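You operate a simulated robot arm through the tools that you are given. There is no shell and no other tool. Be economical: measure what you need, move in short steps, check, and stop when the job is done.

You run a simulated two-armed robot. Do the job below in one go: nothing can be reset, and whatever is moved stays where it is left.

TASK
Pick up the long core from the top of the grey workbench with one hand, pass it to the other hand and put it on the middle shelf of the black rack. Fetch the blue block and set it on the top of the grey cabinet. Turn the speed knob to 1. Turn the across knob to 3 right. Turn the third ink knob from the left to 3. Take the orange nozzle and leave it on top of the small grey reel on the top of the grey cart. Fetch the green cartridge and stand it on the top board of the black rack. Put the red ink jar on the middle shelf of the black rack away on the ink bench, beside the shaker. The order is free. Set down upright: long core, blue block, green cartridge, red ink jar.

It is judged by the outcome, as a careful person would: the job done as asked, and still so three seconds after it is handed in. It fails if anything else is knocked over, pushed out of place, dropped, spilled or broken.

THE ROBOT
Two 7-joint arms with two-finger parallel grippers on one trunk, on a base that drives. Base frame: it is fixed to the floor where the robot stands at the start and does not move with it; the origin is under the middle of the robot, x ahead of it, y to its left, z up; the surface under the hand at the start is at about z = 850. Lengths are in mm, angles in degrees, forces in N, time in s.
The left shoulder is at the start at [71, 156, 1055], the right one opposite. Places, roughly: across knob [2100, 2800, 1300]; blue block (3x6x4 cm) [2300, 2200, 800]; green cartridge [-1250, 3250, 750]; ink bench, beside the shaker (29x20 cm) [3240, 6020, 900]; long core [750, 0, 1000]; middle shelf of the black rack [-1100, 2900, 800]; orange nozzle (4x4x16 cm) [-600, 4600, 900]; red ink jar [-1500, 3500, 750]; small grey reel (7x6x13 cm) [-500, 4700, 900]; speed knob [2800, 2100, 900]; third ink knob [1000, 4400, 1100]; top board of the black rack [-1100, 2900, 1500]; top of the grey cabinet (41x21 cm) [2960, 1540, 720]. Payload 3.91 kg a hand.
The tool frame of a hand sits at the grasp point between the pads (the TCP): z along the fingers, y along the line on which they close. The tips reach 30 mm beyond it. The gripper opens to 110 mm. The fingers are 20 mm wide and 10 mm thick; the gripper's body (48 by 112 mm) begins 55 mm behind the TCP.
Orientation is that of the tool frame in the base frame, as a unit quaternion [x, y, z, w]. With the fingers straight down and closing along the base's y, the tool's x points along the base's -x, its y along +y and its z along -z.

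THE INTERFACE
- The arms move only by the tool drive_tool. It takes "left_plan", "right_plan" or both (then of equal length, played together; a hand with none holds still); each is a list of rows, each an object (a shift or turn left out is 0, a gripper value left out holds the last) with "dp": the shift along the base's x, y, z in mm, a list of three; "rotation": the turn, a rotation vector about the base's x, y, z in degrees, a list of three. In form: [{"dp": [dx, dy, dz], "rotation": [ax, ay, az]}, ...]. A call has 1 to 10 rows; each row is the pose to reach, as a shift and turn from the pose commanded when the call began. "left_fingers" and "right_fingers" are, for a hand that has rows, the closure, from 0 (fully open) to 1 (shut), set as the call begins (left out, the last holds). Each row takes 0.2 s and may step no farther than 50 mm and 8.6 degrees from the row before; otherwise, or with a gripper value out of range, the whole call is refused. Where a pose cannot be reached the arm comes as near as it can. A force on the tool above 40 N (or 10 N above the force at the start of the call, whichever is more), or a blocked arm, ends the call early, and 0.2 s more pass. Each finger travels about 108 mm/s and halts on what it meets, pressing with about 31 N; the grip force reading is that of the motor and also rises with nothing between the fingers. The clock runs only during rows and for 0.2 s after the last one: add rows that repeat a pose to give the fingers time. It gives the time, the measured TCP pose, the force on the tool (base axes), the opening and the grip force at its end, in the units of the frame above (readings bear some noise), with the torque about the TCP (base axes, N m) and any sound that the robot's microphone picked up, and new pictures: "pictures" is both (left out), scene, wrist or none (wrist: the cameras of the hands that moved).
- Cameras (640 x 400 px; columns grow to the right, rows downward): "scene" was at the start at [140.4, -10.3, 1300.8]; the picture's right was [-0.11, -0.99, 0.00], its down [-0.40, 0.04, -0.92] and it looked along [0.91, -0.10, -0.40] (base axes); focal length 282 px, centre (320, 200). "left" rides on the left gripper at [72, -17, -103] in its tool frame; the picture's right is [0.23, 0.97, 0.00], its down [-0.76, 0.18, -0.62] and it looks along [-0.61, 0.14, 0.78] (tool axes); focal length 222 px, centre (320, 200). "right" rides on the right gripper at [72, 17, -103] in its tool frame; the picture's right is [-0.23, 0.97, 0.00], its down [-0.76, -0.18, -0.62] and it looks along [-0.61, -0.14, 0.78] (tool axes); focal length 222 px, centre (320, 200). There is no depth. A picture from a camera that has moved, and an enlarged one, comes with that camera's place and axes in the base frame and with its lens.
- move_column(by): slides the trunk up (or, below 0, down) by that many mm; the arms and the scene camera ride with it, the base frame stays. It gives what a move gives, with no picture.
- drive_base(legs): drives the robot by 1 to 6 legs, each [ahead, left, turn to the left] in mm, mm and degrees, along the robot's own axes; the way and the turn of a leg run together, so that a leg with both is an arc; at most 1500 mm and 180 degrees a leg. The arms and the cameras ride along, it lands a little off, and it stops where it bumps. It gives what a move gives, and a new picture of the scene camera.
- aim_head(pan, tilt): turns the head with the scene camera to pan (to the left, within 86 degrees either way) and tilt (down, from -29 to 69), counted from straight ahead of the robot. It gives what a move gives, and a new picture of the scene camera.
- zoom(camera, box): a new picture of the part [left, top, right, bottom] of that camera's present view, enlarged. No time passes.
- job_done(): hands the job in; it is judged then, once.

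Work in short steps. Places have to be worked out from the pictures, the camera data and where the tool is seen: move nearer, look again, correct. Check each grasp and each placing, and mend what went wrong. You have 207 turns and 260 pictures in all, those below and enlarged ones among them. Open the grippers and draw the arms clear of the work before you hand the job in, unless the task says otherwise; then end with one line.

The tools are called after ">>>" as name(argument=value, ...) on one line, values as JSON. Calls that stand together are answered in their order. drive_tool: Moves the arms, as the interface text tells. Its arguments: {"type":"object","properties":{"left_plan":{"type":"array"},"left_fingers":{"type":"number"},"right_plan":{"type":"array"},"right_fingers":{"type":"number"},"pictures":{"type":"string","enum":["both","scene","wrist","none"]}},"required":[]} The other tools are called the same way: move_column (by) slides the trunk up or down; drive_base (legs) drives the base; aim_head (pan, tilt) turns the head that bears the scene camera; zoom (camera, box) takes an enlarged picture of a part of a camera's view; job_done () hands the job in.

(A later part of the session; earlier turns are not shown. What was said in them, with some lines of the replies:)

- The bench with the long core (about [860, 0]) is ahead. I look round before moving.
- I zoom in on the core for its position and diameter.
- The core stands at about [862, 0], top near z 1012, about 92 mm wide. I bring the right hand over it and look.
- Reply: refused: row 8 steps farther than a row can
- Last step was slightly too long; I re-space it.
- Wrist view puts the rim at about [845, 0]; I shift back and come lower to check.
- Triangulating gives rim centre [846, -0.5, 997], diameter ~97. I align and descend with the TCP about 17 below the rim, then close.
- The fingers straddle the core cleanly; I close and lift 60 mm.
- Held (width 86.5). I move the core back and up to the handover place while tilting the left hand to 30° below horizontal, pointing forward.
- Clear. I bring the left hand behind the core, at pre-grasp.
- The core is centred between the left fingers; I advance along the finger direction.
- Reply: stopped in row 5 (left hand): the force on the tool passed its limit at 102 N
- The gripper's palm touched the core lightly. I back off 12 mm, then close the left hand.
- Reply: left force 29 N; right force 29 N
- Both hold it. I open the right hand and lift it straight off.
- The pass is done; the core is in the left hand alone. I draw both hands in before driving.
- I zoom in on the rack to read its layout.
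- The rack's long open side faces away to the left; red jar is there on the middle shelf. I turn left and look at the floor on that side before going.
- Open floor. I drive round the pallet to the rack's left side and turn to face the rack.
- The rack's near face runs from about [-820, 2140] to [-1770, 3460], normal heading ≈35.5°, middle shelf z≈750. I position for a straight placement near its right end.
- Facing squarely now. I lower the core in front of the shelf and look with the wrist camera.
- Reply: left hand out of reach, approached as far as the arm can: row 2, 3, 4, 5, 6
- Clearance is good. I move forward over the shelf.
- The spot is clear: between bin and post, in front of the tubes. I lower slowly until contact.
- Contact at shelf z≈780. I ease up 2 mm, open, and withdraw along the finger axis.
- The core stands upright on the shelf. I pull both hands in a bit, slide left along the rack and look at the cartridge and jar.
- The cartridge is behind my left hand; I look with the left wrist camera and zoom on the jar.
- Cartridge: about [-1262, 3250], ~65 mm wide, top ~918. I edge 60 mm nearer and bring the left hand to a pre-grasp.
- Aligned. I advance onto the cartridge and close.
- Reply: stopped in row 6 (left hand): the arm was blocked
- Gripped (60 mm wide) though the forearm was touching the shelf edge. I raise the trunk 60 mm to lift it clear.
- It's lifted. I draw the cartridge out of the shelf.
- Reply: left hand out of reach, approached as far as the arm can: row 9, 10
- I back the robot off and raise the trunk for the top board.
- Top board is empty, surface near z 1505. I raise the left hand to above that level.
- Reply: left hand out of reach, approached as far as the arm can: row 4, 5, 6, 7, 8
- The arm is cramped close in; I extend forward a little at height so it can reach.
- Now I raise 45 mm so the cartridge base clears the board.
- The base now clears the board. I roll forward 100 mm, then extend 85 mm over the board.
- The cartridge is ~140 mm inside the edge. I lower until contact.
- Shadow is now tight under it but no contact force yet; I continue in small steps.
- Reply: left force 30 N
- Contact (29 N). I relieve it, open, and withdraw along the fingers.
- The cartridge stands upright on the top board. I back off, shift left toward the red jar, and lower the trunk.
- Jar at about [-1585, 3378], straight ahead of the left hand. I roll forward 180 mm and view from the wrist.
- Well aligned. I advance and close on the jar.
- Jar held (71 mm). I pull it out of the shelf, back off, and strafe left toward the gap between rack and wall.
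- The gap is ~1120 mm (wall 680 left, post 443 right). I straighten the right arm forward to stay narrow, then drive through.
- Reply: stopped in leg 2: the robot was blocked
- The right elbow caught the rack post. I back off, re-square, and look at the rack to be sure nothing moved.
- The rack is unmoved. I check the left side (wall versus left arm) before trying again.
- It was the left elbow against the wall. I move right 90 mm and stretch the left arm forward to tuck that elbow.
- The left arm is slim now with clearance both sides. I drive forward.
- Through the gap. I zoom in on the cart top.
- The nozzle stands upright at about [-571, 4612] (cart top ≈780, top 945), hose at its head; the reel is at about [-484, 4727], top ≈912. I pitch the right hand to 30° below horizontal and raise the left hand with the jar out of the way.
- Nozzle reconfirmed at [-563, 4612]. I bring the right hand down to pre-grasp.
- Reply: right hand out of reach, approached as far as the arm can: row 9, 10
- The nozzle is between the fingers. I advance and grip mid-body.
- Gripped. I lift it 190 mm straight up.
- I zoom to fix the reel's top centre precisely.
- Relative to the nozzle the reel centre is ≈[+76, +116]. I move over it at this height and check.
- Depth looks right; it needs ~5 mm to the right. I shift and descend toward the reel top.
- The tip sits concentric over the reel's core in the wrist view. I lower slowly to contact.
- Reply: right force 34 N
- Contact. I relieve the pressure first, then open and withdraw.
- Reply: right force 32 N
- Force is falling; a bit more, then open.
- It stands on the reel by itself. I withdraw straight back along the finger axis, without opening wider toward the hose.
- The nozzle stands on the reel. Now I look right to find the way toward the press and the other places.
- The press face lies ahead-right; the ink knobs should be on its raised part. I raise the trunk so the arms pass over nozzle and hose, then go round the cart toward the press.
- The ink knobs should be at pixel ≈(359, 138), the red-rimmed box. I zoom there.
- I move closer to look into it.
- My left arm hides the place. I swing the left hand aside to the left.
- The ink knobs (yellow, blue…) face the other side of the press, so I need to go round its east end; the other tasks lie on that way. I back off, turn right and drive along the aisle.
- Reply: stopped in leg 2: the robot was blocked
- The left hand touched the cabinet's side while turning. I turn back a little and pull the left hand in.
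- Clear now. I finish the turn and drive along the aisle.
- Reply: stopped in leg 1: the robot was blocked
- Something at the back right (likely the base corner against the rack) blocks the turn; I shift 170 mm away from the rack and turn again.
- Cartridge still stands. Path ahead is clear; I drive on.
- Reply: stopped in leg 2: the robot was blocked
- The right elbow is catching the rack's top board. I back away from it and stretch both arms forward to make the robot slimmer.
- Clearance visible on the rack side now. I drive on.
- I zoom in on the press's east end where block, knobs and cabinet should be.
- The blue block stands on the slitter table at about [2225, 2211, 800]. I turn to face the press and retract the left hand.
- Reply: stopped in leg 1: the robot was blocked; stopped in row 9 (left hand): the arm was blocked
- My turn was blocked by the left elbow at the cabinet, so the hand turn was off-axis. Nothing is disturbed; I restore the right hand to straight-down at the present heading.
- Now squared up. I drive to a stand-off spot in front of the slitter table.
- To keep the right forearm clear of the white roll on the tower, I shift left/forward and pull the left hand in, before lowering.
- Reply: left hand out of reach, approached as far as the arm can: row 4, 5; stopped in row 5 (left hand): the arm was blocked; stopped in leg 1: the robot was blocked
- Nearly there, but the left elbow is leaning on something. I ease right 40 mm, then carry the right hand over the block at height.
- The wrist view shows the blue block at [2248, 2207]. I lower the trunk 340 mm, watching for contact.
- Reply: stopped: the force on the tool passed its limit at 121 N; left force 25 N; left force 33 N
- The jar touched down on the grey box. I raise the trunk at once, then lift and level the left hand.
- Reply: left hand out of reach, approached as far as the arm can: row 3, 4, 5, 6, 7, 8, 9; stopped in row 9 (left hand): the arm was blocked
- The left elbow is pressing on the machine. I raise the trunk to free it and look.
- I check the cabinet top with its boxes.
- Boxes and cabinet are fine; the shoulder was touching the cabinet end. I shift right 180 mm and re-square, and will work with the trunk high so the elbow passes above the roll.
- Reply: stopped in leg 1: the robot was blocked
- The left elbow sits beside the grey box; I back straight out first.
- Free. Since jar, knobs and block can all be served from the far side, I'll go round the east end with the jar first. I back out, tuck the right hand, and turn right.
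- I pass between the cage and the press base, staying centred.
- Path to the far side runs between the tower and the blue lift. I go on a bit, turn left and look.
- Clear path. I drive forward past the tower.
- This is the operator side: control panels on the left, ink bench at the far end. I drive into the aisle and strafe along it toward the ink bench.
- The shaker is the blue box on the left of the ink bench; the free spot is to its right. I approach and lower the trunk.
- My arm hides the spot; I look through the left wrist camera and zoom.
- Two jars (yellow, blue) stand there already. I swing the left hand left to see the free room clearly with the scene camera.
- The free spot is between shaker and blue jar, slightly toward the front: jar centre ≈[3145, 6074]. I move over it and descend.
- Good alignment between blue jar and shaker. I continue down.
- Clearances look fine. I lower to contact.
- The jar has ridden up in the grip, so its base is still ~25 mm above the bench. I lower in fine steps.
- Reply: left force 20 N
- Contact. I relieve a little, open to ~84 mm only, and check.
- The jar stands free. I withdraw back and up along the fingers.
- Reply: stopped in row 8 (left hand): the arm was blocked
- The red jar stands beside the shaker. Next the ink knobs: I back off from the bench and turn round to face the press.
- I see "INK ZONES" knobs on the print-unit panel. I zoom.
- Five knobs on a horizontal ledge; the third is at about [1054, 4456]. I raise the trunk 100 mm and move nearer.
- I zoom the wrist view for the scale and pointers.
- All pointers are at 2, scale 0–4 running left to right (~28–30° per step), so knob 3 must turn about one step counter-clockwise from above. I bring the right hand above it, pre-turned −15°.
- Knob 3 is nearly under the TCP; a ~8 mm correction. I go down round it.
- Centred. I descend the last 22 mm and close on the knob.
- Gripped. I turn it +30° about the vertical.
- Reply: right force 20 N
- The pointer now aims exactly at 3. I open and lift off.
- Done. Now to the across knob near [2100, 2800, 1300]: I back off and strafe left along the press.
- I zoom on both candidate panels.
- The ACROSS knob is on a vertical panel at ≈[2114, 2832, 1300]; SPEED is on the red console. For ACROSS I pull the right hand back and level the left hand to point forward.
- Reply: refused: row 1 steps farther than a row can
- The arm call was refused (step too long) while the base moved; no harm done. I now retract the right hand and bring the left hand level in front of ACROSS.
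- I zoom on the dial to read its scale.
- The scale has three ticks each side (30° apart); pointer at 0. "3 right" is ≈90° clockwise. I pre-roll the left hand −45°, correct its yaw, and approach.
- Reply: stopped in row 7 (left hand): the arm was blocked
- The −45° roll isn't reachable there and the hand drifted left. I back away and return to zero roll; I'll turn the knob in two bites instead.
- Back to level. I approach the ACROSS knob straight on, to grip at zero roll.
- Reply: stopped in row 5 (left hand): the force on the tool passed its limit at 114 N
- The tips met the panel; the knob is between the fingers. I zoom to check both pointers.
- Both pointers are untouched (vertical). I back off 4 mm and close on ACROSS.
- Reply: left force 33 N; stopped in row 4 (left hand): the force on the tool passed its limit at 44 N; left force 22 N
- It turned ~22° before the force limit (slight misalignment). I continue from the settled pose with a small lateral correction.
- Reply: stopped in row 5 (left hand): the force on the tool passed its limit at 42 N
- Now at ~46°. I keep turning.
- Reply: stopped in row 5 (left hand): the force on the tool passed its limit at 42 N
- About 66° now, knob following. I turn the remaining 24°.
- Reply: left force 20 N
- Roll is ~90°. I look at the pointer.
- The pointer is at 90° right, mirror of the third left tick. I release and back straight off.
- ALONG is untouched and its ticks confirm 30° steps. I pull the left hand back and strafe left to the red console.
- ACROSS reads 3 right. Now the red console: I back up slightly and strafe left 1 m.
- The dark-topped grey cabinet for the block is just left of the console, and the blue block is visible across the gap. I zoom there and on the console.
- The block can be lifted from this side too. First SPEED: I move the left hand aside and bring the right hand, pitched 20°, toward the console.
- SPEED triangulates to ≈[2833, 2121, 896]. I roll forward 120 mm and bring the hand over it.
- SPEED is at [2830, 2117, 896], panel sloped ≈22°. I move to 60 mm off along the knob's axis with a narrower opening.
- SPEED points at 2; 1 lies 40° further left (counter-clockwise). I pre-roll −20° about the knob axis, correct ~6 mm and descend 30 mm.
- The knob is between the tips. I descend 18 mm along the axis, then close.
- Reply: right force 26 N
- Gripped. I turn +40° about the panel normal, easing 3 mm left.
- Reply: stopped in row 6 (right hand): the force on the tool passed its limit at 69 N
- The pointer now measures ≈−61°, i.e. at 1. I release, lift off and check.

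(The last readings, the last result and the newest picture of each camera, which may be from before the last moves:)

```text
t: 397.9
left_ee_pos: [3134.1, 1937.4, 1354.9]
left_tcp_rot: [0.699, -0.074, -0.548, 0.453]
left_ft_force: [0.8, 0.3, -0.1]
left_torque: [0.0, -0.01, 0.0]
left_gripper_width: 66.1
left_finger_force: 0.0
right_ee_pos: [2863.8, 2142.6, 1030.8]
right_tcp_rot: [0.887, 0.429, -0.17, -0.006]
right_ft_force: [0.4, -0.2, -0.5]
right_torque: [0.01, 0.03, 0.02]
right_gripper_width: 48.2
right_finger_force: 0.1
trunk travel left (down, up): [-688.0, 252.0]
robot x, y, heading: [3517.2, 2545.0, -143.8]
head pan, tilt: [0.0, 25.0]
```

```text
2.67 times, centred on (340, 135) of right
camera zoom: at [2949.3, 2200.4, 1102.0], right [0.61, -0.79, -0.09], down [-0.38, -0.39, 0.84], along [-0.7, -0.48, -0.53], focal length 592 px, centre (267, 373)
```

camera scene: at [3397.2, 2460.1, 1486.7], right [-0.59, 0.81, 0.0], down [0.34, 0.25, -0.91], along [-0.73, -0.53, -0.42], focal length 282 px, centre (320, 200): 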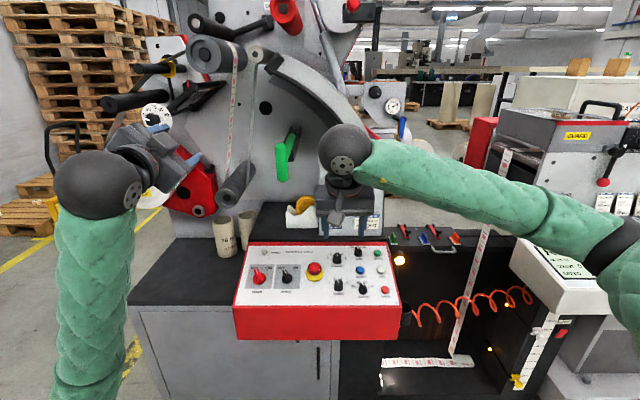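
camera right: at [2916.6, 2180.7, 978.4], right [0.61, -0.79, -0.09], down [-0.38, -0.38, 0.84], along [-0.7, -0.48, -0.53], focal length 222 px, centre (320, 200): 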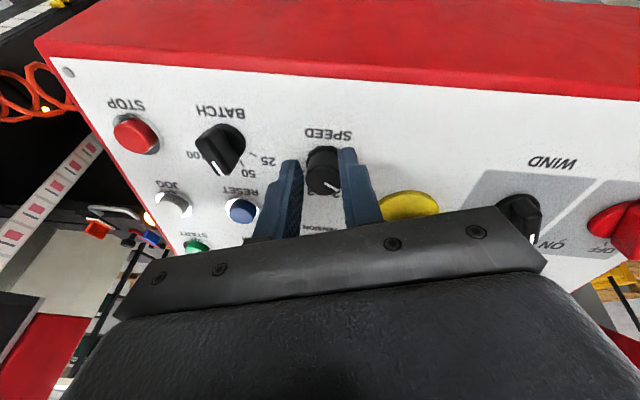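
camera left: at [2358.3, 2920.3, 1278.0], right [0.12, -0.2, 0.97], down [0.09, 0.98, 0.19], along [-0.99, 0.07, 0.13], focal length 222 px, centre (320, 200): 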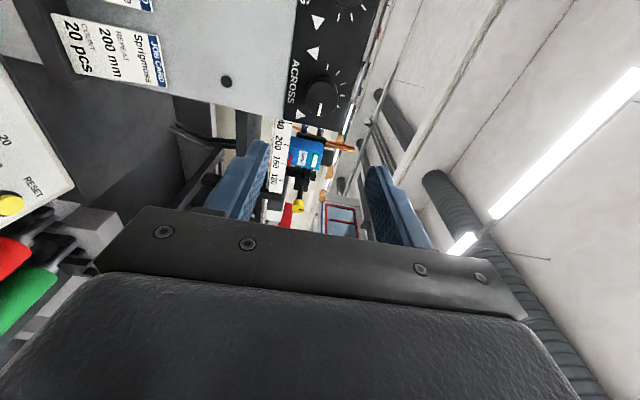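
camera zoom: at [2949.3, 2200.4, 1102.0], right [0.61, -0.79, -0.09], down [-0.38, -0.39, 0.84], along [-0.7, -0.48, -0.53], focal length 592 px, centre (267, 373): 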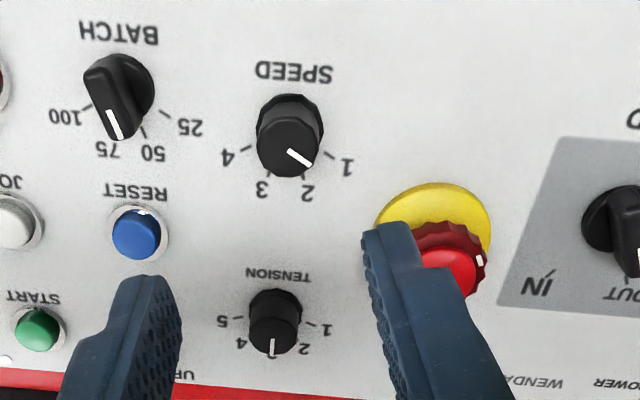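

SPEED reads 1. Now for the block I'll use the left hand through the gap between the consoles: first I reset the left hand (30° pitch, no roll) and lift/retract the right.

>>> drive_tool(left_plan=[{"rotation": [6.1, 0.2, 1.6]}, {"rotation": [12.2, 0.4, 3.2]}, {"rotation": [18.3, 0.55, 4.8]}, {"rotation": [24.4, 0.7, 6.4]}, {"rotation": [30.5, 0.9, 8]}, {"rotation": [36.6, 1.1, 9.6]}, {"rotation": [42.7, 1.3, 11.2]}, {"rotation": [48.4, 1.45, 12.7]}, {"rotation": [53.3, 1.6, 14]}], right_plan=[{"dp": [2, 5, 45]}, {"dp": [4, 10, 90]}, {"dp": [8, 25, 135]}, {"dp": [15, 45, 178]}, {"dp": [25, 75, 215]}, {"dp": [35, 110, 248]}, {"dp": [47, 150, 273]}, {"dp": [60, 192, 290]}, {"dp": [74, 235, 300]}], left_fingers=0.5, pictures="none")

>>> drive_base(legs=[[0, -620, 0]])

```text
t: 399.9
left_ee_pos: [3135.8, 1936.9, 1355.3]
left_tcp_rot: [0.825, 0.267, -0.475, 0.153]
left_ft_force: [0.4, 0.1, -0.5]
left_torque: [-0.03, -0.01, -0.01]
left_gripper_width: 54.9
left_finger_force: 0.0
right_ee_pos: [2937.1, 2377.6, 1331.3]
right_tcp_rot: [0.887, 0.429, -0.171, -0.006]
right_ft_force: [1.5, 0.5, -0.5]
right_torque: [-0.02, 0.01, 0.01]
right_gripper_width: 48.2
right_finger_force: 0.1
trunk travel left (down, up): [-688.0, 252.0]
robot x, y, heading: [3518.5, 2546.1, -144.2]
head pan, tilt: [0.0, 25.0]
```

```text
t: 403.4
left_ee_pos: [2772.3, 2438.6, 1354.5]
left_tcp_rot: [0.824, 0.268, -0.475, 0.155]
left_ft_force: [0.3, -0.4, 0.2]
left_torque: [-0.01, 0.02, 0.0]
left_gripper_width: 55.1
left_finger_force: 0.1
right_ee_pos: [2571.5, 2878.3, 1329.1]
right_tcp_rot: [0.886, 0.431, -0.17, -0.005]
right_ft_force: [-0.3, 0.0, 0.6]
right_torque: [-0.01, 0.0, 0.02]
right_gripper_width: 48.1
right_finger_force: 0.1
trunk travel left (down, up): [-688.0, 252.0]
robot x, y, heading: [3151.9, 3047.1, -144.0]
head pan, tilt: [0.0, 25.0]
camera scene: at [3033.3, 2965.1, 1486.7], right [-0.59, 0.81, 0.0], down [0.34, 0.25, -0.91], along [-0.73, -0.53, -0.42], focal length 282 px, centre (320, 200)
```

scene: 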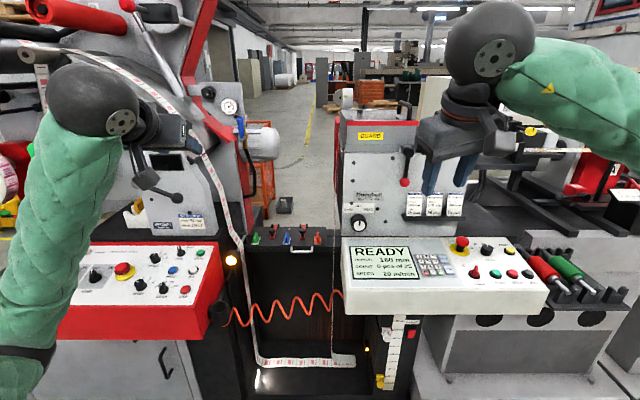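

I see the gap; the web runs left of the blue block. I bring the left hand more inward, pull the right back, and move to the picking spot.

>>> drive_tool(left_plan=[{"dp": [-20, 27, 0]}, {"dp": [-40, 54, 0]}, {"dp": [-59, 81, 0]}, {"dp": [-59, 81, 0]}], right_plan=[{"dp": [22, 16, 0]}, {"dp": [44, 32, 0]}, {"dp": [65, 47, 0]}, {"dp": [65, 47, 0]}], pictures="none")

>>> drive_base(legs=[[225, -43, 0]])

>>> move_column(by=-60)

>>> zoom(camera="left", box=[0, 0, 640, 400])

```text
t: 404.4
left_ee_pos: [2712.9, 2520.1, 1352.9]
left_tcp_rot: [0.824, 0.269, -0.475, 0.155]
left_ft_force: [-0.2, 0.2, -0.5]
left_torque: [0.01, 0.04, 0.03]
left_gripper_width: 55.3
left_finger_force: 0.0
right_ee_pos: [2637.8, 2925.6, 1329.7]
right_tcp_rot: [0.886, 0.431, -0.171, -0.006]
right_ft_force: [-0.5, -0.3, 0.1]
right_torque: [0.04, -0.02, 0.02]
right_gripper_width: 48.4
right_finger_force: 0.0
trunk travel left (down, up): [-688.0, 252.0]
robot x, y, heading: [3151.1, 3046.1, -144.0]
head pan, tilt: [0.0, 25.0]
```

```text
t: 406.1
left_ee_pos: [2504.8, 2421.7, 1353.4]
left_tcp_rot: [0.824, 0.268, -0.475, 0.155]
left_ft_force: [-0.7, -0.3, -0.1]
left_torque: [-0.02, -0.03, -0.01]
left_gripper_width: 55.0
left_finger_force: 0.1
right_ee_pos: [2428.0, 2828.4, 1330.2]
right_tcp_rot: [0.886, 0.43, -0.171, -0.006]
right_ft_force: [0.1, 0.0, -0.6]
right_torque: [0.03, 0.01, -0.04]
right_gripper_width: 48.2
right_finger_force: 0.1
trunk travel left (down, up): [-688.0, 252.0]
robot x, y, heading: [2940.9, 2951.3, -143.9]
head pan, tilt: [0.0, 25.0]
camera scene: at [2824.6, 2866.6, 1486.6], right [-0.59, 0.81, 0.0], down [0.34, 0.25, -0.91], along [-0.73, -0.53, -0.42], focal length 282 px, centre (320, 200)
```

scene: 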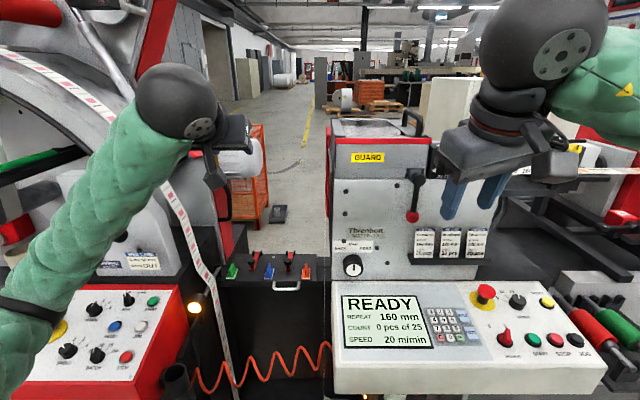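

```text
t: 407.1
left_ee_pos: [2506.3, 2420.8, 1293.1]
left_tcp_rot: [0.824, 0.268, -0.475, 0.155]
left_ft_force: [0.7, 0.0, 0.7]
left_torque: [0.02, 0.02, 0.02]
left_gripper_width: 54.8
left_finger_force: 0.0
right_ee_pos: [2429.0, 2829.3, 1269.4]
right_tcp_rot: [0.886, 0.431, -0.171, -0.006]
right_ft_force: [-0.7, -0.4, -0.8]
right_torque: [-0.03, 0.01, 0.01]
right_gripper_width: 48.4
right_finger_force: 0.0
trunk travel left (down, up): [-628.0, 312.0]
robot x, y, heading: [2943.2, 2952.6, -143.9]
head pan, tilt: [0.0, 25.0]
```

```text
1.00 times, centred on (320, 200) of left (not enlarged: the box is as wide or as high as the picture)
camera zoom: at [2596.3, 2508.3, 1282.9], right [0.67, -0.72, -0.2], down [0.23, -0.05, 0.97], along [-0.71, -0.69, 0.13], focal length 222 px, centre (320, 200)
```

zoom: 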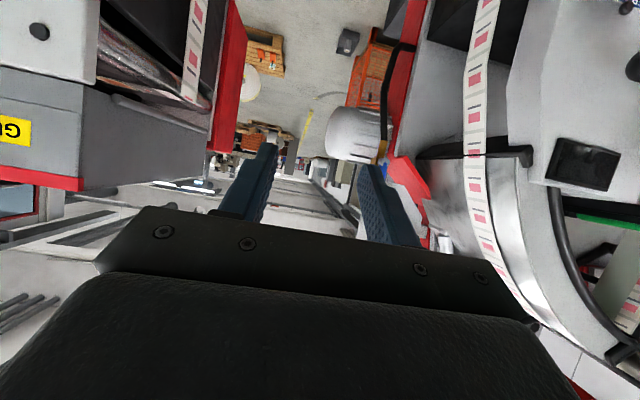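

The web stays ≥160 mm left of the block. I bring the left hand (pitched to 45°) down in front of the block.

>>> drive_tool(left_plan=[{"dp": [-22, -16, -35], "rotation": [2.2, -3, 0]}, {"dp": [-44, -32, -71], "rotation": [4.4, -6, 0]}, {"dp": [-66, -49, -106], "rotation": [6.6, -9, 0]}, {"dp": [-88, -65, -142], "rotation": [8.8, -12.1, 0]}, {"dp": [-110, -82, -177], "rotation": [8.8, -12.1, 0]}, {"dp": [-132, -98, -212], "rotation": [8.8, -12.1, 0]}, {"dp": [-154, -115, -248], "rotation": [8.8, -12.1, 0]}, {"dp": [-176, -131, -283], "rotation": [8.8, -12.1, 0]}, {"dp": [-176, -131, -283], "rotation": [8.8, -12.1, 0]}], left_fingers=0.55, pictures="wrist")

```text
t: 409.1
left_ee_pos: [2329.7, 2292.3, 1010.6]
left_tcp_rot: [0.878, 0.286, -0.365, 0.119]
left_ft_force: [0.6, 0.3, 0.2]
left_torque: [0.01, 0.02, 0.02]
left_gripper_width: 49.5
left_finger_force: 0.2
right_ee_pos: [2430.3, 2827.9, 1270.2]
right_tcp_rot: [0.886, 0.43, -0.171, -0.007]
right_ft_force: [-0.2, 0.1, -0.7]
right_torque: [0.0, 0.0, 0.02]
right_gripper_width: 48.3
right_finger_force: 0.1
trunk travel left (down, up): [-628.0, 312.0]
robot x, y, heading: [2942.1, 2953.9, -143.9]
head pan, tilt: [0.0, 25.0]
camera left: at [2419.5, 2376.2, 1032.4], right [0.7, -0.69, -0.16], down [0.03, -0.2, 0.98], along [-0.71, -0.69, -0.12], focal length 222 px, centre (320, 200)
```

left: 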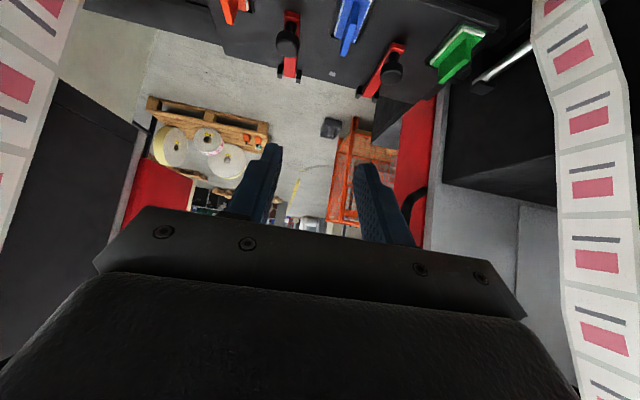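

Hand is midway between the webs; block is ahead and below. I move to ~60 mm short of it.

>>> drive_tool(left_plan=[{"dp": [-8, -12, -34]}, {"dp": [-16, -23, -68]}, {"dp": [-24, -34, -102]}, {"dp": [-31, -45, -136]}, {"dp": [-31, -45, -136]}], pictures="wrist")

```text
t: 410.3
left_ee_pos: [2295.3, 2246.1, 873.6]
left_tcp_rot: [0.878, 0.286, -0.364, 0.119]
left_ft_force: [0.8, -1.0, -0.3]
left_torque: [0.03, -0.01, 0.0]
left_gripper_width: 49.3
left_finger_force: 0.0
right_ee_pos: [2428.4, 2828.5, 1270.2]
right_tcp_rot: [0.886, 0.431, -0.17, -0.006]
right_ft_force: [0.0, 0.5, -0.2]
right_torque: [0.04, -0.01, -0.01]
right_gripper_width: 48.3
right_finger_force: 0.0
trunk travel left (down, up): [-628.0, 312.0]
robot x, y, heading: [2943.9, 2952.6, -144.1]
head pan, tilt: [0.0, 25.0]
camera left: at [2386.8, 2331.5, 896.2], right [0.7, -0.69, -0.16], down [0.02, -0.2, 0.98], along [-0.71, -0.69, -0.12], focal length 222 px, centre (320, 200)
```

left: 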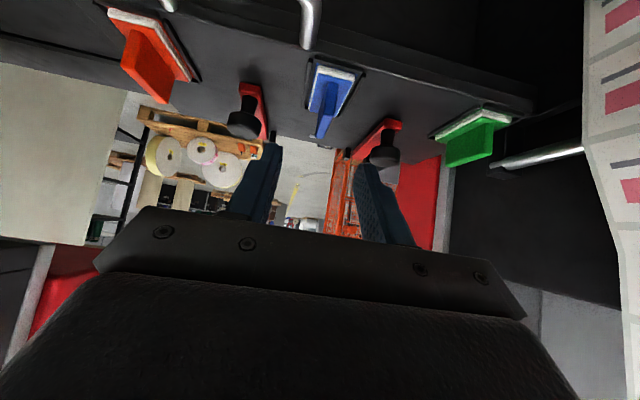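

Lateral alignment is good. I advance over the block, keeping height, then check depth.

>>> drive_tool(left_plan=[{"dp": [-13, -10, -12]}, {"dp": [-26, -20, -24]}, {"dp": [-37, -28, -35]}, {"dp": [-37, -28, -35]}], pictures="wrist")

```text
t: 411.3
left_ee_pos: [2259.6, 2217.8, 838.7]
left_tcp_rot: [0.879, 0.286, -0.363, 0.118]
left_ft_force: [-0.2, 0.2, 0.2]
left_torque: [-0.02, -0.01, -0.01]
left_gripper_width: 49.5
left_finger_force: 0.1
right_ee_pos: [2428.2, 2828.9, 1269.1]
right_tcp_rot: [0.886, 0.431, -0.171, -0.006]
right_ft_force: [-0.1, -0.1, 0.2]
right_torque: [0.0, -0.02, -0.02]
right_gripper_width: 48.1
right_finger_force: 0.0
trunk travel left (down, up): [-628.0, 312.0]
robot x, y, heading: [2941.2, 2947.6, -144.0]
head pan, tilt: [0.0, 25.0]
camera left: at [2350.6, 2303.6, 861.4], right [0.7, -0.69, -0.16], down [0.02, -0.2, 0.98], along [-0.71, -0.69, -0.12], focal length 222 px, centre (320, 200)
```

left: 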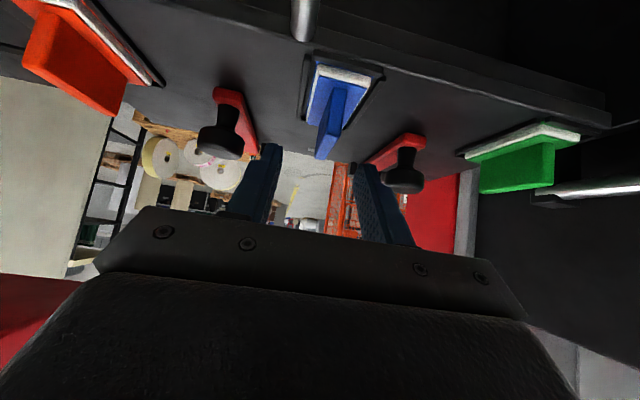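

The fin top is at z≈814, table ≈772. I go straight down 27 mm and close on the fin.

>>> drive_tool(left_plan=[{"dp": [1, 1, -10]}, {"dp": [1, 1, -20]}, {"dp": [1, 1, -27]}, {"dp": [1, 1, -27]}], pictures="none")

>>> drive_tool(left_plan=[{"dp": [0, 0, 0]}, {"dp": [0, 0, 0]}, {"dp": [0, 0, 0]}], left_fingers=1, pictures="wrist")

```text
t: 412.3
left_ee_pos: [2261.5, 2220.0, 812.4]
left_tcp_rot: [0.879, 0.286, -0.364, 0.119]
left_ft_force: [-0.6, 0.2, -0.4]
left_torque: [0.0, 0.0, 0.06]
left_gripper_width: 49.2
left_finger_force: 0.0
right_ee_pos: [2427.7, 2828.8, 1270.6]
right_tcp_rot: [0.886, 0.431, -0.171, -0.007]
right_ft_force: [0.2, -0.1, 0.5]
right_torque: [-0.01, 0.0, 0.0]
right_gripper_width: 48.2
right_finger_force: 0.2
trunk travel left (down, up): [-628.0, 312.0]
robot x, y, heading: [2941.9, 2953.5, -144.2]
head pan, tilt: [0.0, 25.0]
```

```text
t: 413.1
left_ee_pos: [2261.8, 2219.1, 812.8]
left_tcp_rot: [0.878, 0.286, -0.364, 0.119]
left_ft_force: [0.2, 1.0, -0.6]
left_torque: [0.02, -0.01, -0.01]
left_gripper_width: 8.3
left_finger_force: 30.7
right_ee_pos: [2428.2, 2828.6, 1269.1]
right_tcp_rot: [0.886, 0.43, -0.171, -0.006]
right_ft_force: [0.6, 0.0, -1.5]
right_torque: [-0.01, -0.01, -0.01]
right_gripper_width: 48.5
right_finger_force: 0.0
trunk travel left (down, up): [-628.0, 312.0]
robot x, y, heading: [2945.0, 2947.3, -144.1]
head pan, tilt: [0.0, 25.0]
camera left: at [2352.0, 2304.3, 834.4], right [0.7, -0.69, -0.16], down [0.02, -0.2, 0.98], along [-0.71, -0.69, -0.12], focal length 222 px, centre (320, 200)
```

left: 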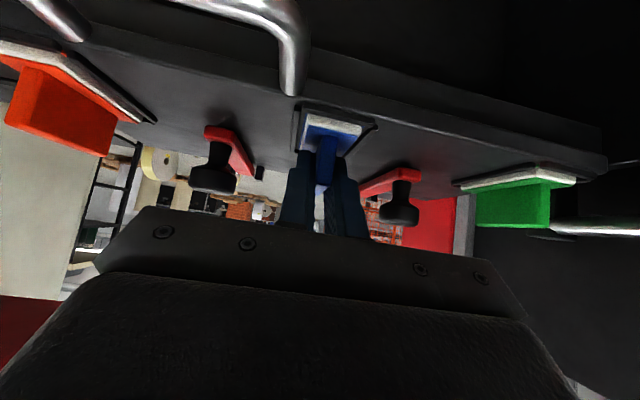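

Gripped on its fin. I lift straight up.

>>> drive_tool(left_plan=[{"dp": [0, 0, 10]}, {"dp": [0, 0, 30]}, {"dp": [0, 0, 65]}, {"dp": [0, 0, 105]}, {"dp": [0, 0, 145]}, {"dp": [0, 0, 185]}], pictures="wrist")

```text
t: 414.5
left_ee_pos: [2262.4, 2220.9, 998.4]
left_tcp_rot: [0.878, 0.286, -0.364, 0.119]
left_ft_force: [1.2, 0.4, -0.5]
left_torque: [-0.01, 0.0, -0.02]
left_gripper_width: 8.0
left_finger_force: 30.7
right_ee_pos: [2428.3, 2828.0, 1269.6]
right_tcp_rot: [0.886, 0.43, -0.17, -0.005]
right_ft_force: [-0.4, 0.9, 0.3]
right_torque: [-0.06, 0.0, -0.01]
right_gripper_width: 48.3
right_finger_force: 0.1
trunk travel left (down, up): [-628.0, 312.0]
robot x, y, heading: [2946.3, 2949.8, -144.0]
head pan, tilt: [0.0, 25.0]
camera left: at [2351.4, 2305.8, 1020.3], right [0.7, -0.69, -0.16], down [0.02, -0.2, 0.98], along [-0.71, -0.69, -0.12], focal length 222 px, centre (320, 200)
```

left: 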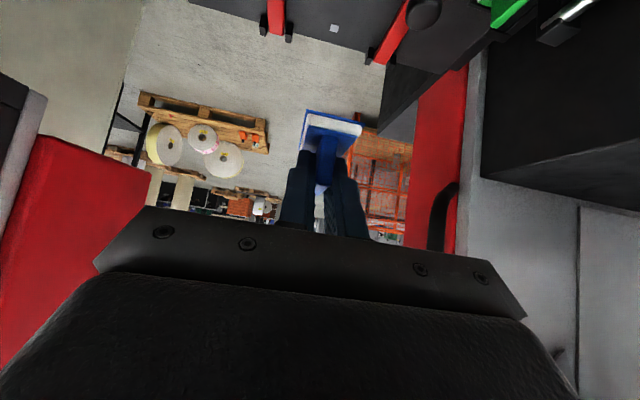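

The block is clear. I retreat the hand back up out of the gap the way it came.

>>> drive_tool(left_plan=[{"dp": [15, 12, 35]}, {"dp": [35, 28, 70]}, {"dp": [58, 46, 105]}, {"dp": [82, 65, 140]}, {"dp": [106, 84, 175]}, {"dp": [130, 104, 205]}, {"dp": [160, 128, 230]}, {"dp": [190, 152, 250]}, {"dp": [215, 172, 260]}, {"dp": [235, 188, 265]}], pictures="none")

>>> drive_base(legs=[[-300, 0, 0], [0, 930, 0]])

```text
t: 416.7
left_ee_pos: [2498.4, 2406.6, 1264.5]
left_tcp_rot: [0.878, 0.286, -0.364, 0.12]
left_ft_force: [-0.8, 0.5, -0.4]
left_torque: [0.01, -0.02, -0.04]
left_gripper_width: 8.2
left_finger_force: 30.9
right_ee_pos: [2428.1, 2829.3, 1269.4]
right_tcp_rot: [0.886, 0.43, -0.172, -0.006]
right_ft_force: [0.0, -0.3, 0.1]
right_torque: [0.03, 0.01, -0.03]
right_gripper_width: 48.6
right_finger_force: 0.0
trunk travel left (down, up): [-628.0, 312.0]
robot x, y, heading: [2945.9, 2948.7, -144.1]
head pan, tilt: [0.0, 25.0]
```

```text
t: 423.2
left_ee_pos: [3281.8, 1830.2, 1263.4]
left_tcp_rot: [0.879, 0.284, -0.364, 0.118]
left_ft_force: [-0.1, 0.4, 0.2]
left_torque: [-0.01, 0.0, -0.02]
left_gripper_width: 8.2
left_finger_force: 31.4
right_ee_pos: [3216.0, 2251.8, 1270.7]
right_tcp_rot: [0.888, 0.428, -0.171, -0.007]
right_ft_force: [0.5, -0.2, 0.7]
right_torque: [-0.01, -0.02, 0.0]
right_gripper_width: 48.6
right_finger_force: 0.0
trunk travel left (down, up): [-628.0, 312.0]
robot x, y, heading: [3726.6, 2373.2, -144.3]
head pan, tilt: [0.0, 25.0]
camera scene: at [3612.3, 2287.4, 1426.7], right [-0.58, 0.81, 0.0], down [0.34, 0.25, -0.91], along [-0.74, -0.53, -0.42], focal length 282 px, centre (320, 200)
```

scene: 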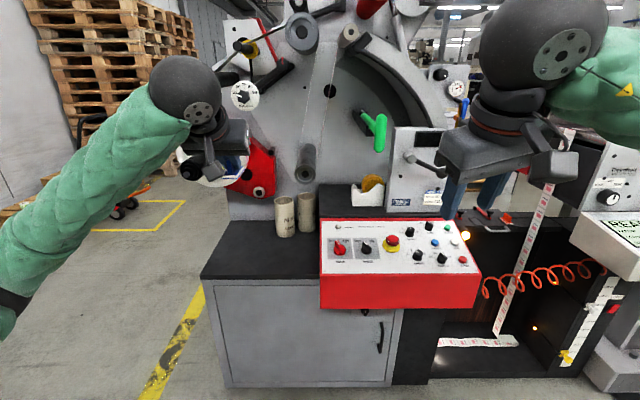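

The cabinet's dark top is free in front of the two cores. I lower the hand here in the open, then roll forward.

>>> drive_tool(left_plan=[{"dp": [0, 0, -46]}, {"dp": [0, 0, -92]}, {"dp": [0, 0, -138]}, {"dp": [0, 0, -184]}, {"dp": [0, 0, -230]}, {"dp": [0, 0, -276]}, {"dp": [0, 0, -322]}, {"dp": [0, 0, -365]}, {"dp": [0, 0, -365]}], pictures="none")

>>> drive_base(legs=[[213, 39, 0]])

>>> zoom(camera="left", box=[0, 0, 640, 400])

```text
t: 425.2
left_ee_pos: [3281.4, 1831.0, 899.2]
left_tcp_rot: [0.879, 0.284, -0.364, 0.119]
left_ft_force: [0.7, -1.0, -0.1]
left_torque: [-0.02, -0.01, 0.0]
left_gripper_width: 8.3
left_finger_force: 30.9
right_ee_pos: [3214.3, 2251.8, 1269.1]
right_tcp_rot: [0.887, 0.428, -0.171, -0.006]
right_ft_force: [-0.3, -1.0, 0.2]
right_torque: [0.0, 0.01, 0.01]
right_gripper_width: 48.2
right_finger_force: 0.1
trunk travel left (down, up): [-628.0, 312.0]
robot x, y, heading: [3729.3, 2372.7, -144.4]
head pan, tilt: [0.0, 25.0]
```

```text
t: 426.9
left_ee_pos: [3129.1, 1672.7, 897.9]
left_tcp_rot: [0.879, 0.284, -0.363, 0.118]
left_ft_force: [-0.4, 0.2, -0.4]
left_torque: [0.02, 0.01, 0.02]
left_gripper_width: 8.0
left_finger_force: 31.7
right_ee_pos: [3061.6, 2093.7, 1269.2]
right_tcp_rot: [0.887, 0.429, -0.169, -0.006]
right_ft_force: [-0.1, -0.6, 0.0]
right_torque: [-0.02, 0.0, -0.01]
right_gripper_width: 48.2
right_finger_force: 0.1
trunk travel left (down, up): [-628.0, 312.0]
robot x, y, heading: [3578.4, 2211.5, -144.4]
head pan, tilt: [0.0, 25.0]
camera scene: at [3459.4, 2129.8, 1426.5], right [-0.58, 0.81, 0.0], down [0.34, 0.25, -0.91], along [-0.74, -0.53, -0.42], focal length 282 px, centre (320, 200)
```

scene: 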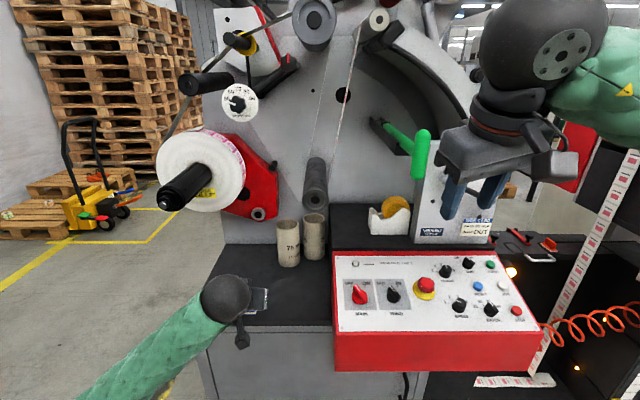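

```text
1.00 times, centred on (320, 200) of left (not enlarged: the box is as wide or as high as the picture)
camera zoom: at [3219.5, 1758.1, 920.1], right [0.7, -0.7, -0.16], down [0.02, -0.2, 0.98], along [-0.71, -0.69, -0.13], focal length 222 px, centre (320, 200)
```

zoom: 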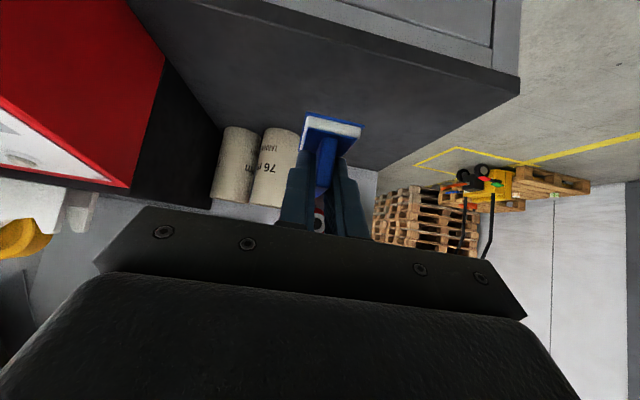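

Clear way in below the roll. I extend over the cabinet top.

>>> drive_tool(left_plan=[{"dp": [-30, -19, -8]}, {"dp": [-60, -38, -18]}, {"dp": [-90, -57, -30]}, {"dp": [-120, -76, -45]}, {"dp": [-152, -96, -60]}, {"dp": [-152, -96, -85]}, {"dp": [-152, -96, -105]}, {"dp": [-152, -96, -105]}], pictures="wrist")

```text
t: 428.7
left_ee_pos: [2977.8, 1577.9, 793.2]
left_tcp_rot: [0.88, 0.283, -0.364, 0.118]
left_ft_force: [0.0, 0.4, -0.3]
left_torque: [-0.04, -0.04, 0.01]
left_gripper_width: 8.4
left_finger_force: 31.0
right_ee_pos: [3063.2, 2094.8, 1269.3]
right_tcp_rot: [0.887, 0.428, -0.171, -0.007]
right_ft_force: [-0.5, 0.1, -0.4]
right_torque: [-0.01, -0.01, -0.03]
right_gripper_width: 48.6
right_finger_force: 0.0
trunk travel left (down, up): [-628.0, 312.0]
robot x, y, heading: [3578.7, 2213.5, -144.2]
head pan, tilt: [0.0, 25.0]
camera left: at [3068.4, 1663.2, 815.3], right [0.7, -0.7, -0.16], down [0.02, -0.2, 0.98], along [-0.71, -0.69, -0.12], focal length 222 px, centre (320, 200)
```

left: 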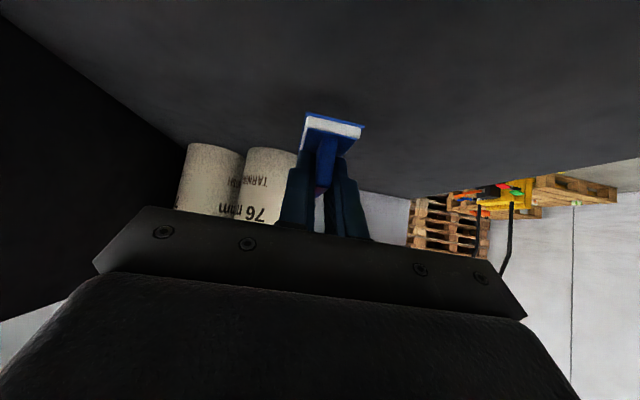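

The spot is free. I lower to contact.

>>> drive_tool(left_plan=[{"dp": [0, 0, -10]}, {"dp": [0, 0, -18]}, {"dp": [0, 0, -24]}, {"dp": [0, 0, -29]}, {"dp": [0, 0, -33]}, {"dp": [0, 0, -37]}, {"dp": [0, 0, -40]}], pictures="none")

```text
t: 430.3
left_ee_pos: [2978.7, 1579.0, 755.4]
left_tcp_rot: [0.879, 0.283, -0.365, 0.118]
left_ft_force: [1.5, -0.1, 6.4]
left_torque: [0.11, -0.12, -0.01]
left_gripper_width: 8.0
left_finger_force: 30.9
right_ee_pos: [3063.0, 2094.9, 1270.8]
right_tcp_rot: [0.887, 0.428, -0.171, -0.007]
right_ft_force: [0.7, -0.3, 0.0]
right_torque: [0.03, -0.02, 0.02]
right_gripper_width: 48.5
right_finger_force: 0.1
trunk travel left (down, up): [-628.0, 312.0]
robot x, y, heading: [3579.2, 2216.5, -144.4]
head pan, tilt: [0.0, 25.0]
```

Light contact (6 N). I open to ~35 mm and withdraw along the fingers.

>>> drive_tool(left_plan=[{"dp": [0, 0, 0]}, {"dp": [0, 0, 0]}, {"dp": [6, 4, 7]}, {"dp": [23, 17, 28]}, {"dp": [48, 35, 58]}, {"dp": [76, 56, 85]}, {"dp": [106, 77, 105]}, {"dp": [140, 101, 120]}], left_fingers=0.68, pictures="both")

```text
t: 432.1
left_ee_pos: [3117.8, 1677.9, 873.8]
left_tcp_rot: [0.879, 0.284, -0.364, 0.118]
left_ft_force: [0.4, -0.2, -0.1]
left_torque: [-0.01, -0.03, 0.03]
left_gripper_width: 35.2
left_finger_force: 0.1
right_ee_pos: [3064.1, 2093.7, 1269.9]
right_tcp_rot: [0.887, 0.428, -0.172, -0.006]
right_ft_force: [-0.2, -0.3, 0.0]
right_torque: [-0.03, 0.02, -0.01]
right_gripper_width: 48.2
right_finger_force: 0.1
trunk travel left (down, up): [-628.0, 312.0]
robot x, y, heading: [3574.5, 2213.9, -144.6]
head pan, tilt: [0.0, 25.0]
camera scene: at [3461.1, 2131.5, 1426.8], right [-0.58, 0.81, 0.0], down [0.34, 0.25, -0.91], along [-0.74, -0.53, -0.42], focal length 282 px, centre (320, 200)
camera left: at [3208.8, 1763.7, 895.5], right [0.7, -0.7, -0.16], down [0.02, -0.2, 0.98], along [-0.71, -0.69, -0.12], focal length 222 px, centre (320, 200)
```

scene: 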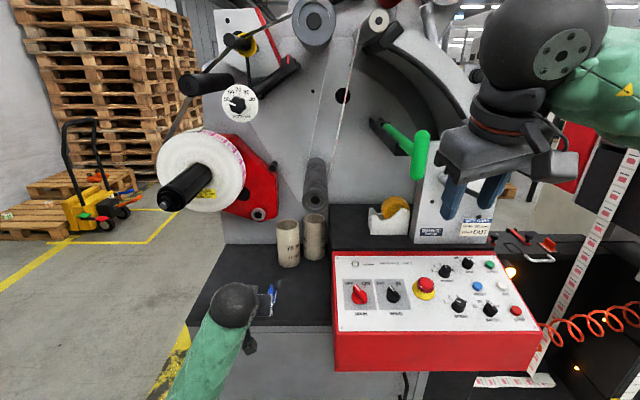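
left: 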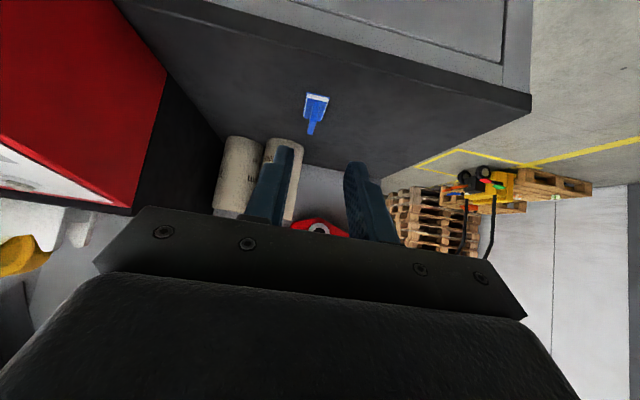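

The block stands upright on the cabinet top. I open both grippers, draw the arms clear and back off.

>>> drive_tool(left_plan=[{"dp": [25, 18, 35]}, {"dp": [50, 36, 70]}, {"dp": [70, 50, 105]}, {"dp": [80, 58, 140]}, {"dp": [80, 58, 160]}], right_plan=[{"dp": [0, 0, 0]}, {"dp": [0, 0, 10]}, {"dp": [0, 0, 20]}, {"dp": [0, 0, 20]}, {"dp": [0, 0, 20]}], left_fingers=0, right_fingers=0, pictures="none")

>>> drive_base(legs=[[-350, 0, 0]])

>>> zoom(camera="scene", box=[160, 150, 480, 350])

```text
t: 433.3
left_ee_pos: [3196.0, 1734.8, 1032.8]
left_tcp_rot: [0.88, 0.284, -0.363, 0.117]
left_ft_force: [-0.1, 0.1, -1.5]
left_torque: [-0.03, 0.06, 0.0]
left_gripper_width: 109.8
left_finger_force: 0.1
left hand out of reach, approached as far as the arm can: row 5
right_ee_pos: [3064.9, 2093.1, 1291.3]
right_tcp_rot: [0.887, 0.43, -0.171, -0.007]
right_ft_force: [-1.2, -0.6, 0.5]
right_torque: [0.0, 0.03, 0.0]
right_gripper_width: 110.0
right_finger_force: 0.1
trunk travel left (down, up): [-628.0, 312.0]
robot x, y, heading: [3578.7, 2216.1, -144.0]
head pan, tilt: [0.0, 25.0]
```

```text
t: 435.6
left_ee_pos: [3476.1, 1939.9, 1033.2]
left_tcp_rot: [0.879, 0.283, -0.364, 0.118]
left_ft_force: [-0.8, 0.0, 0.5]
left_torque: [-0.02, 0.0, 0.04]
left_gripper_width: 110.0
left_finger_force: 0.1
right_ee_pos: [3347.5, 2298.1, 1291.0]
right_tcp_rot: [0.887, 0.429, -0.171, -0.006]
right_ft_force: [-0.4, -0.6, 0.3]
right_torque: [-0.02, 0.04, -0.01]
right_gripper_width: 110.1
right_finger_force: 0.0
trunk travel left (down, up): [-628.0, 312.0]
robot x, y, heading: [3860.0, 2416.4, -144.5]
head pan, tilt: [0.0, 25.0]
camera scene: at [3744.6, 2334.9, 1426.8], right [-0.58, 0.81, 0.0], down [0.34, 0.25, -0.91], along [-0.74, -0.53, -0.42], focal length 282 px, centre (320, 200)
```

scene: 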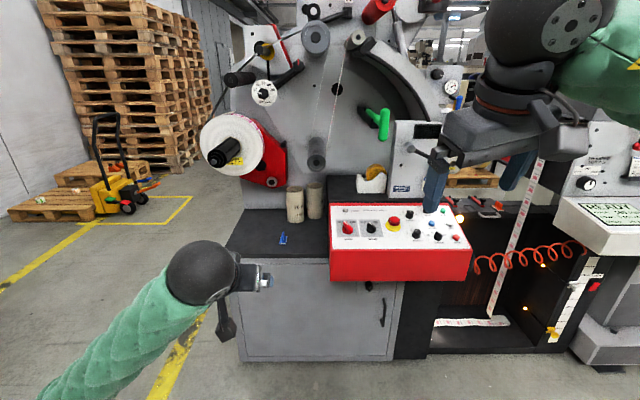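

```text
2.00 times, centred on (320, 250) of scene
camera zoom: at [3744.6, 2334.9, 1426.8], right [-0.58, 0.81, 0.0], down [0.34, 0.25, -0.91], along [-0.74, -0.53, -0.42], focal length 563 px, centre (320, 100)
```

zoom: 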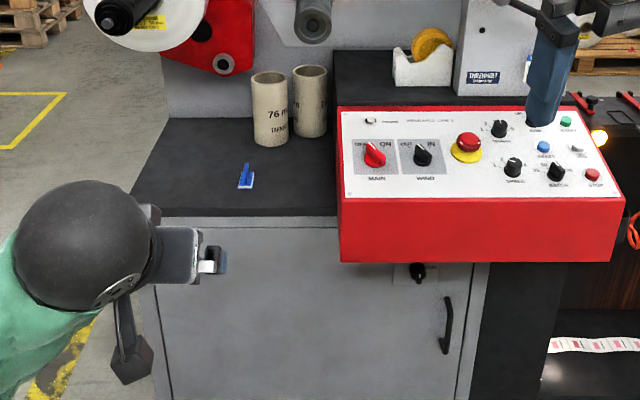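

The block stands, arms are clear, grippers open, and every part of the task was checked as it was finished. I hand the job in.

>>> job_done()

```text
The job is handed in.
```

All eight parts of the job were done and each was checked when it was finished. The nozzle, core and jar were not looked at again at the end.
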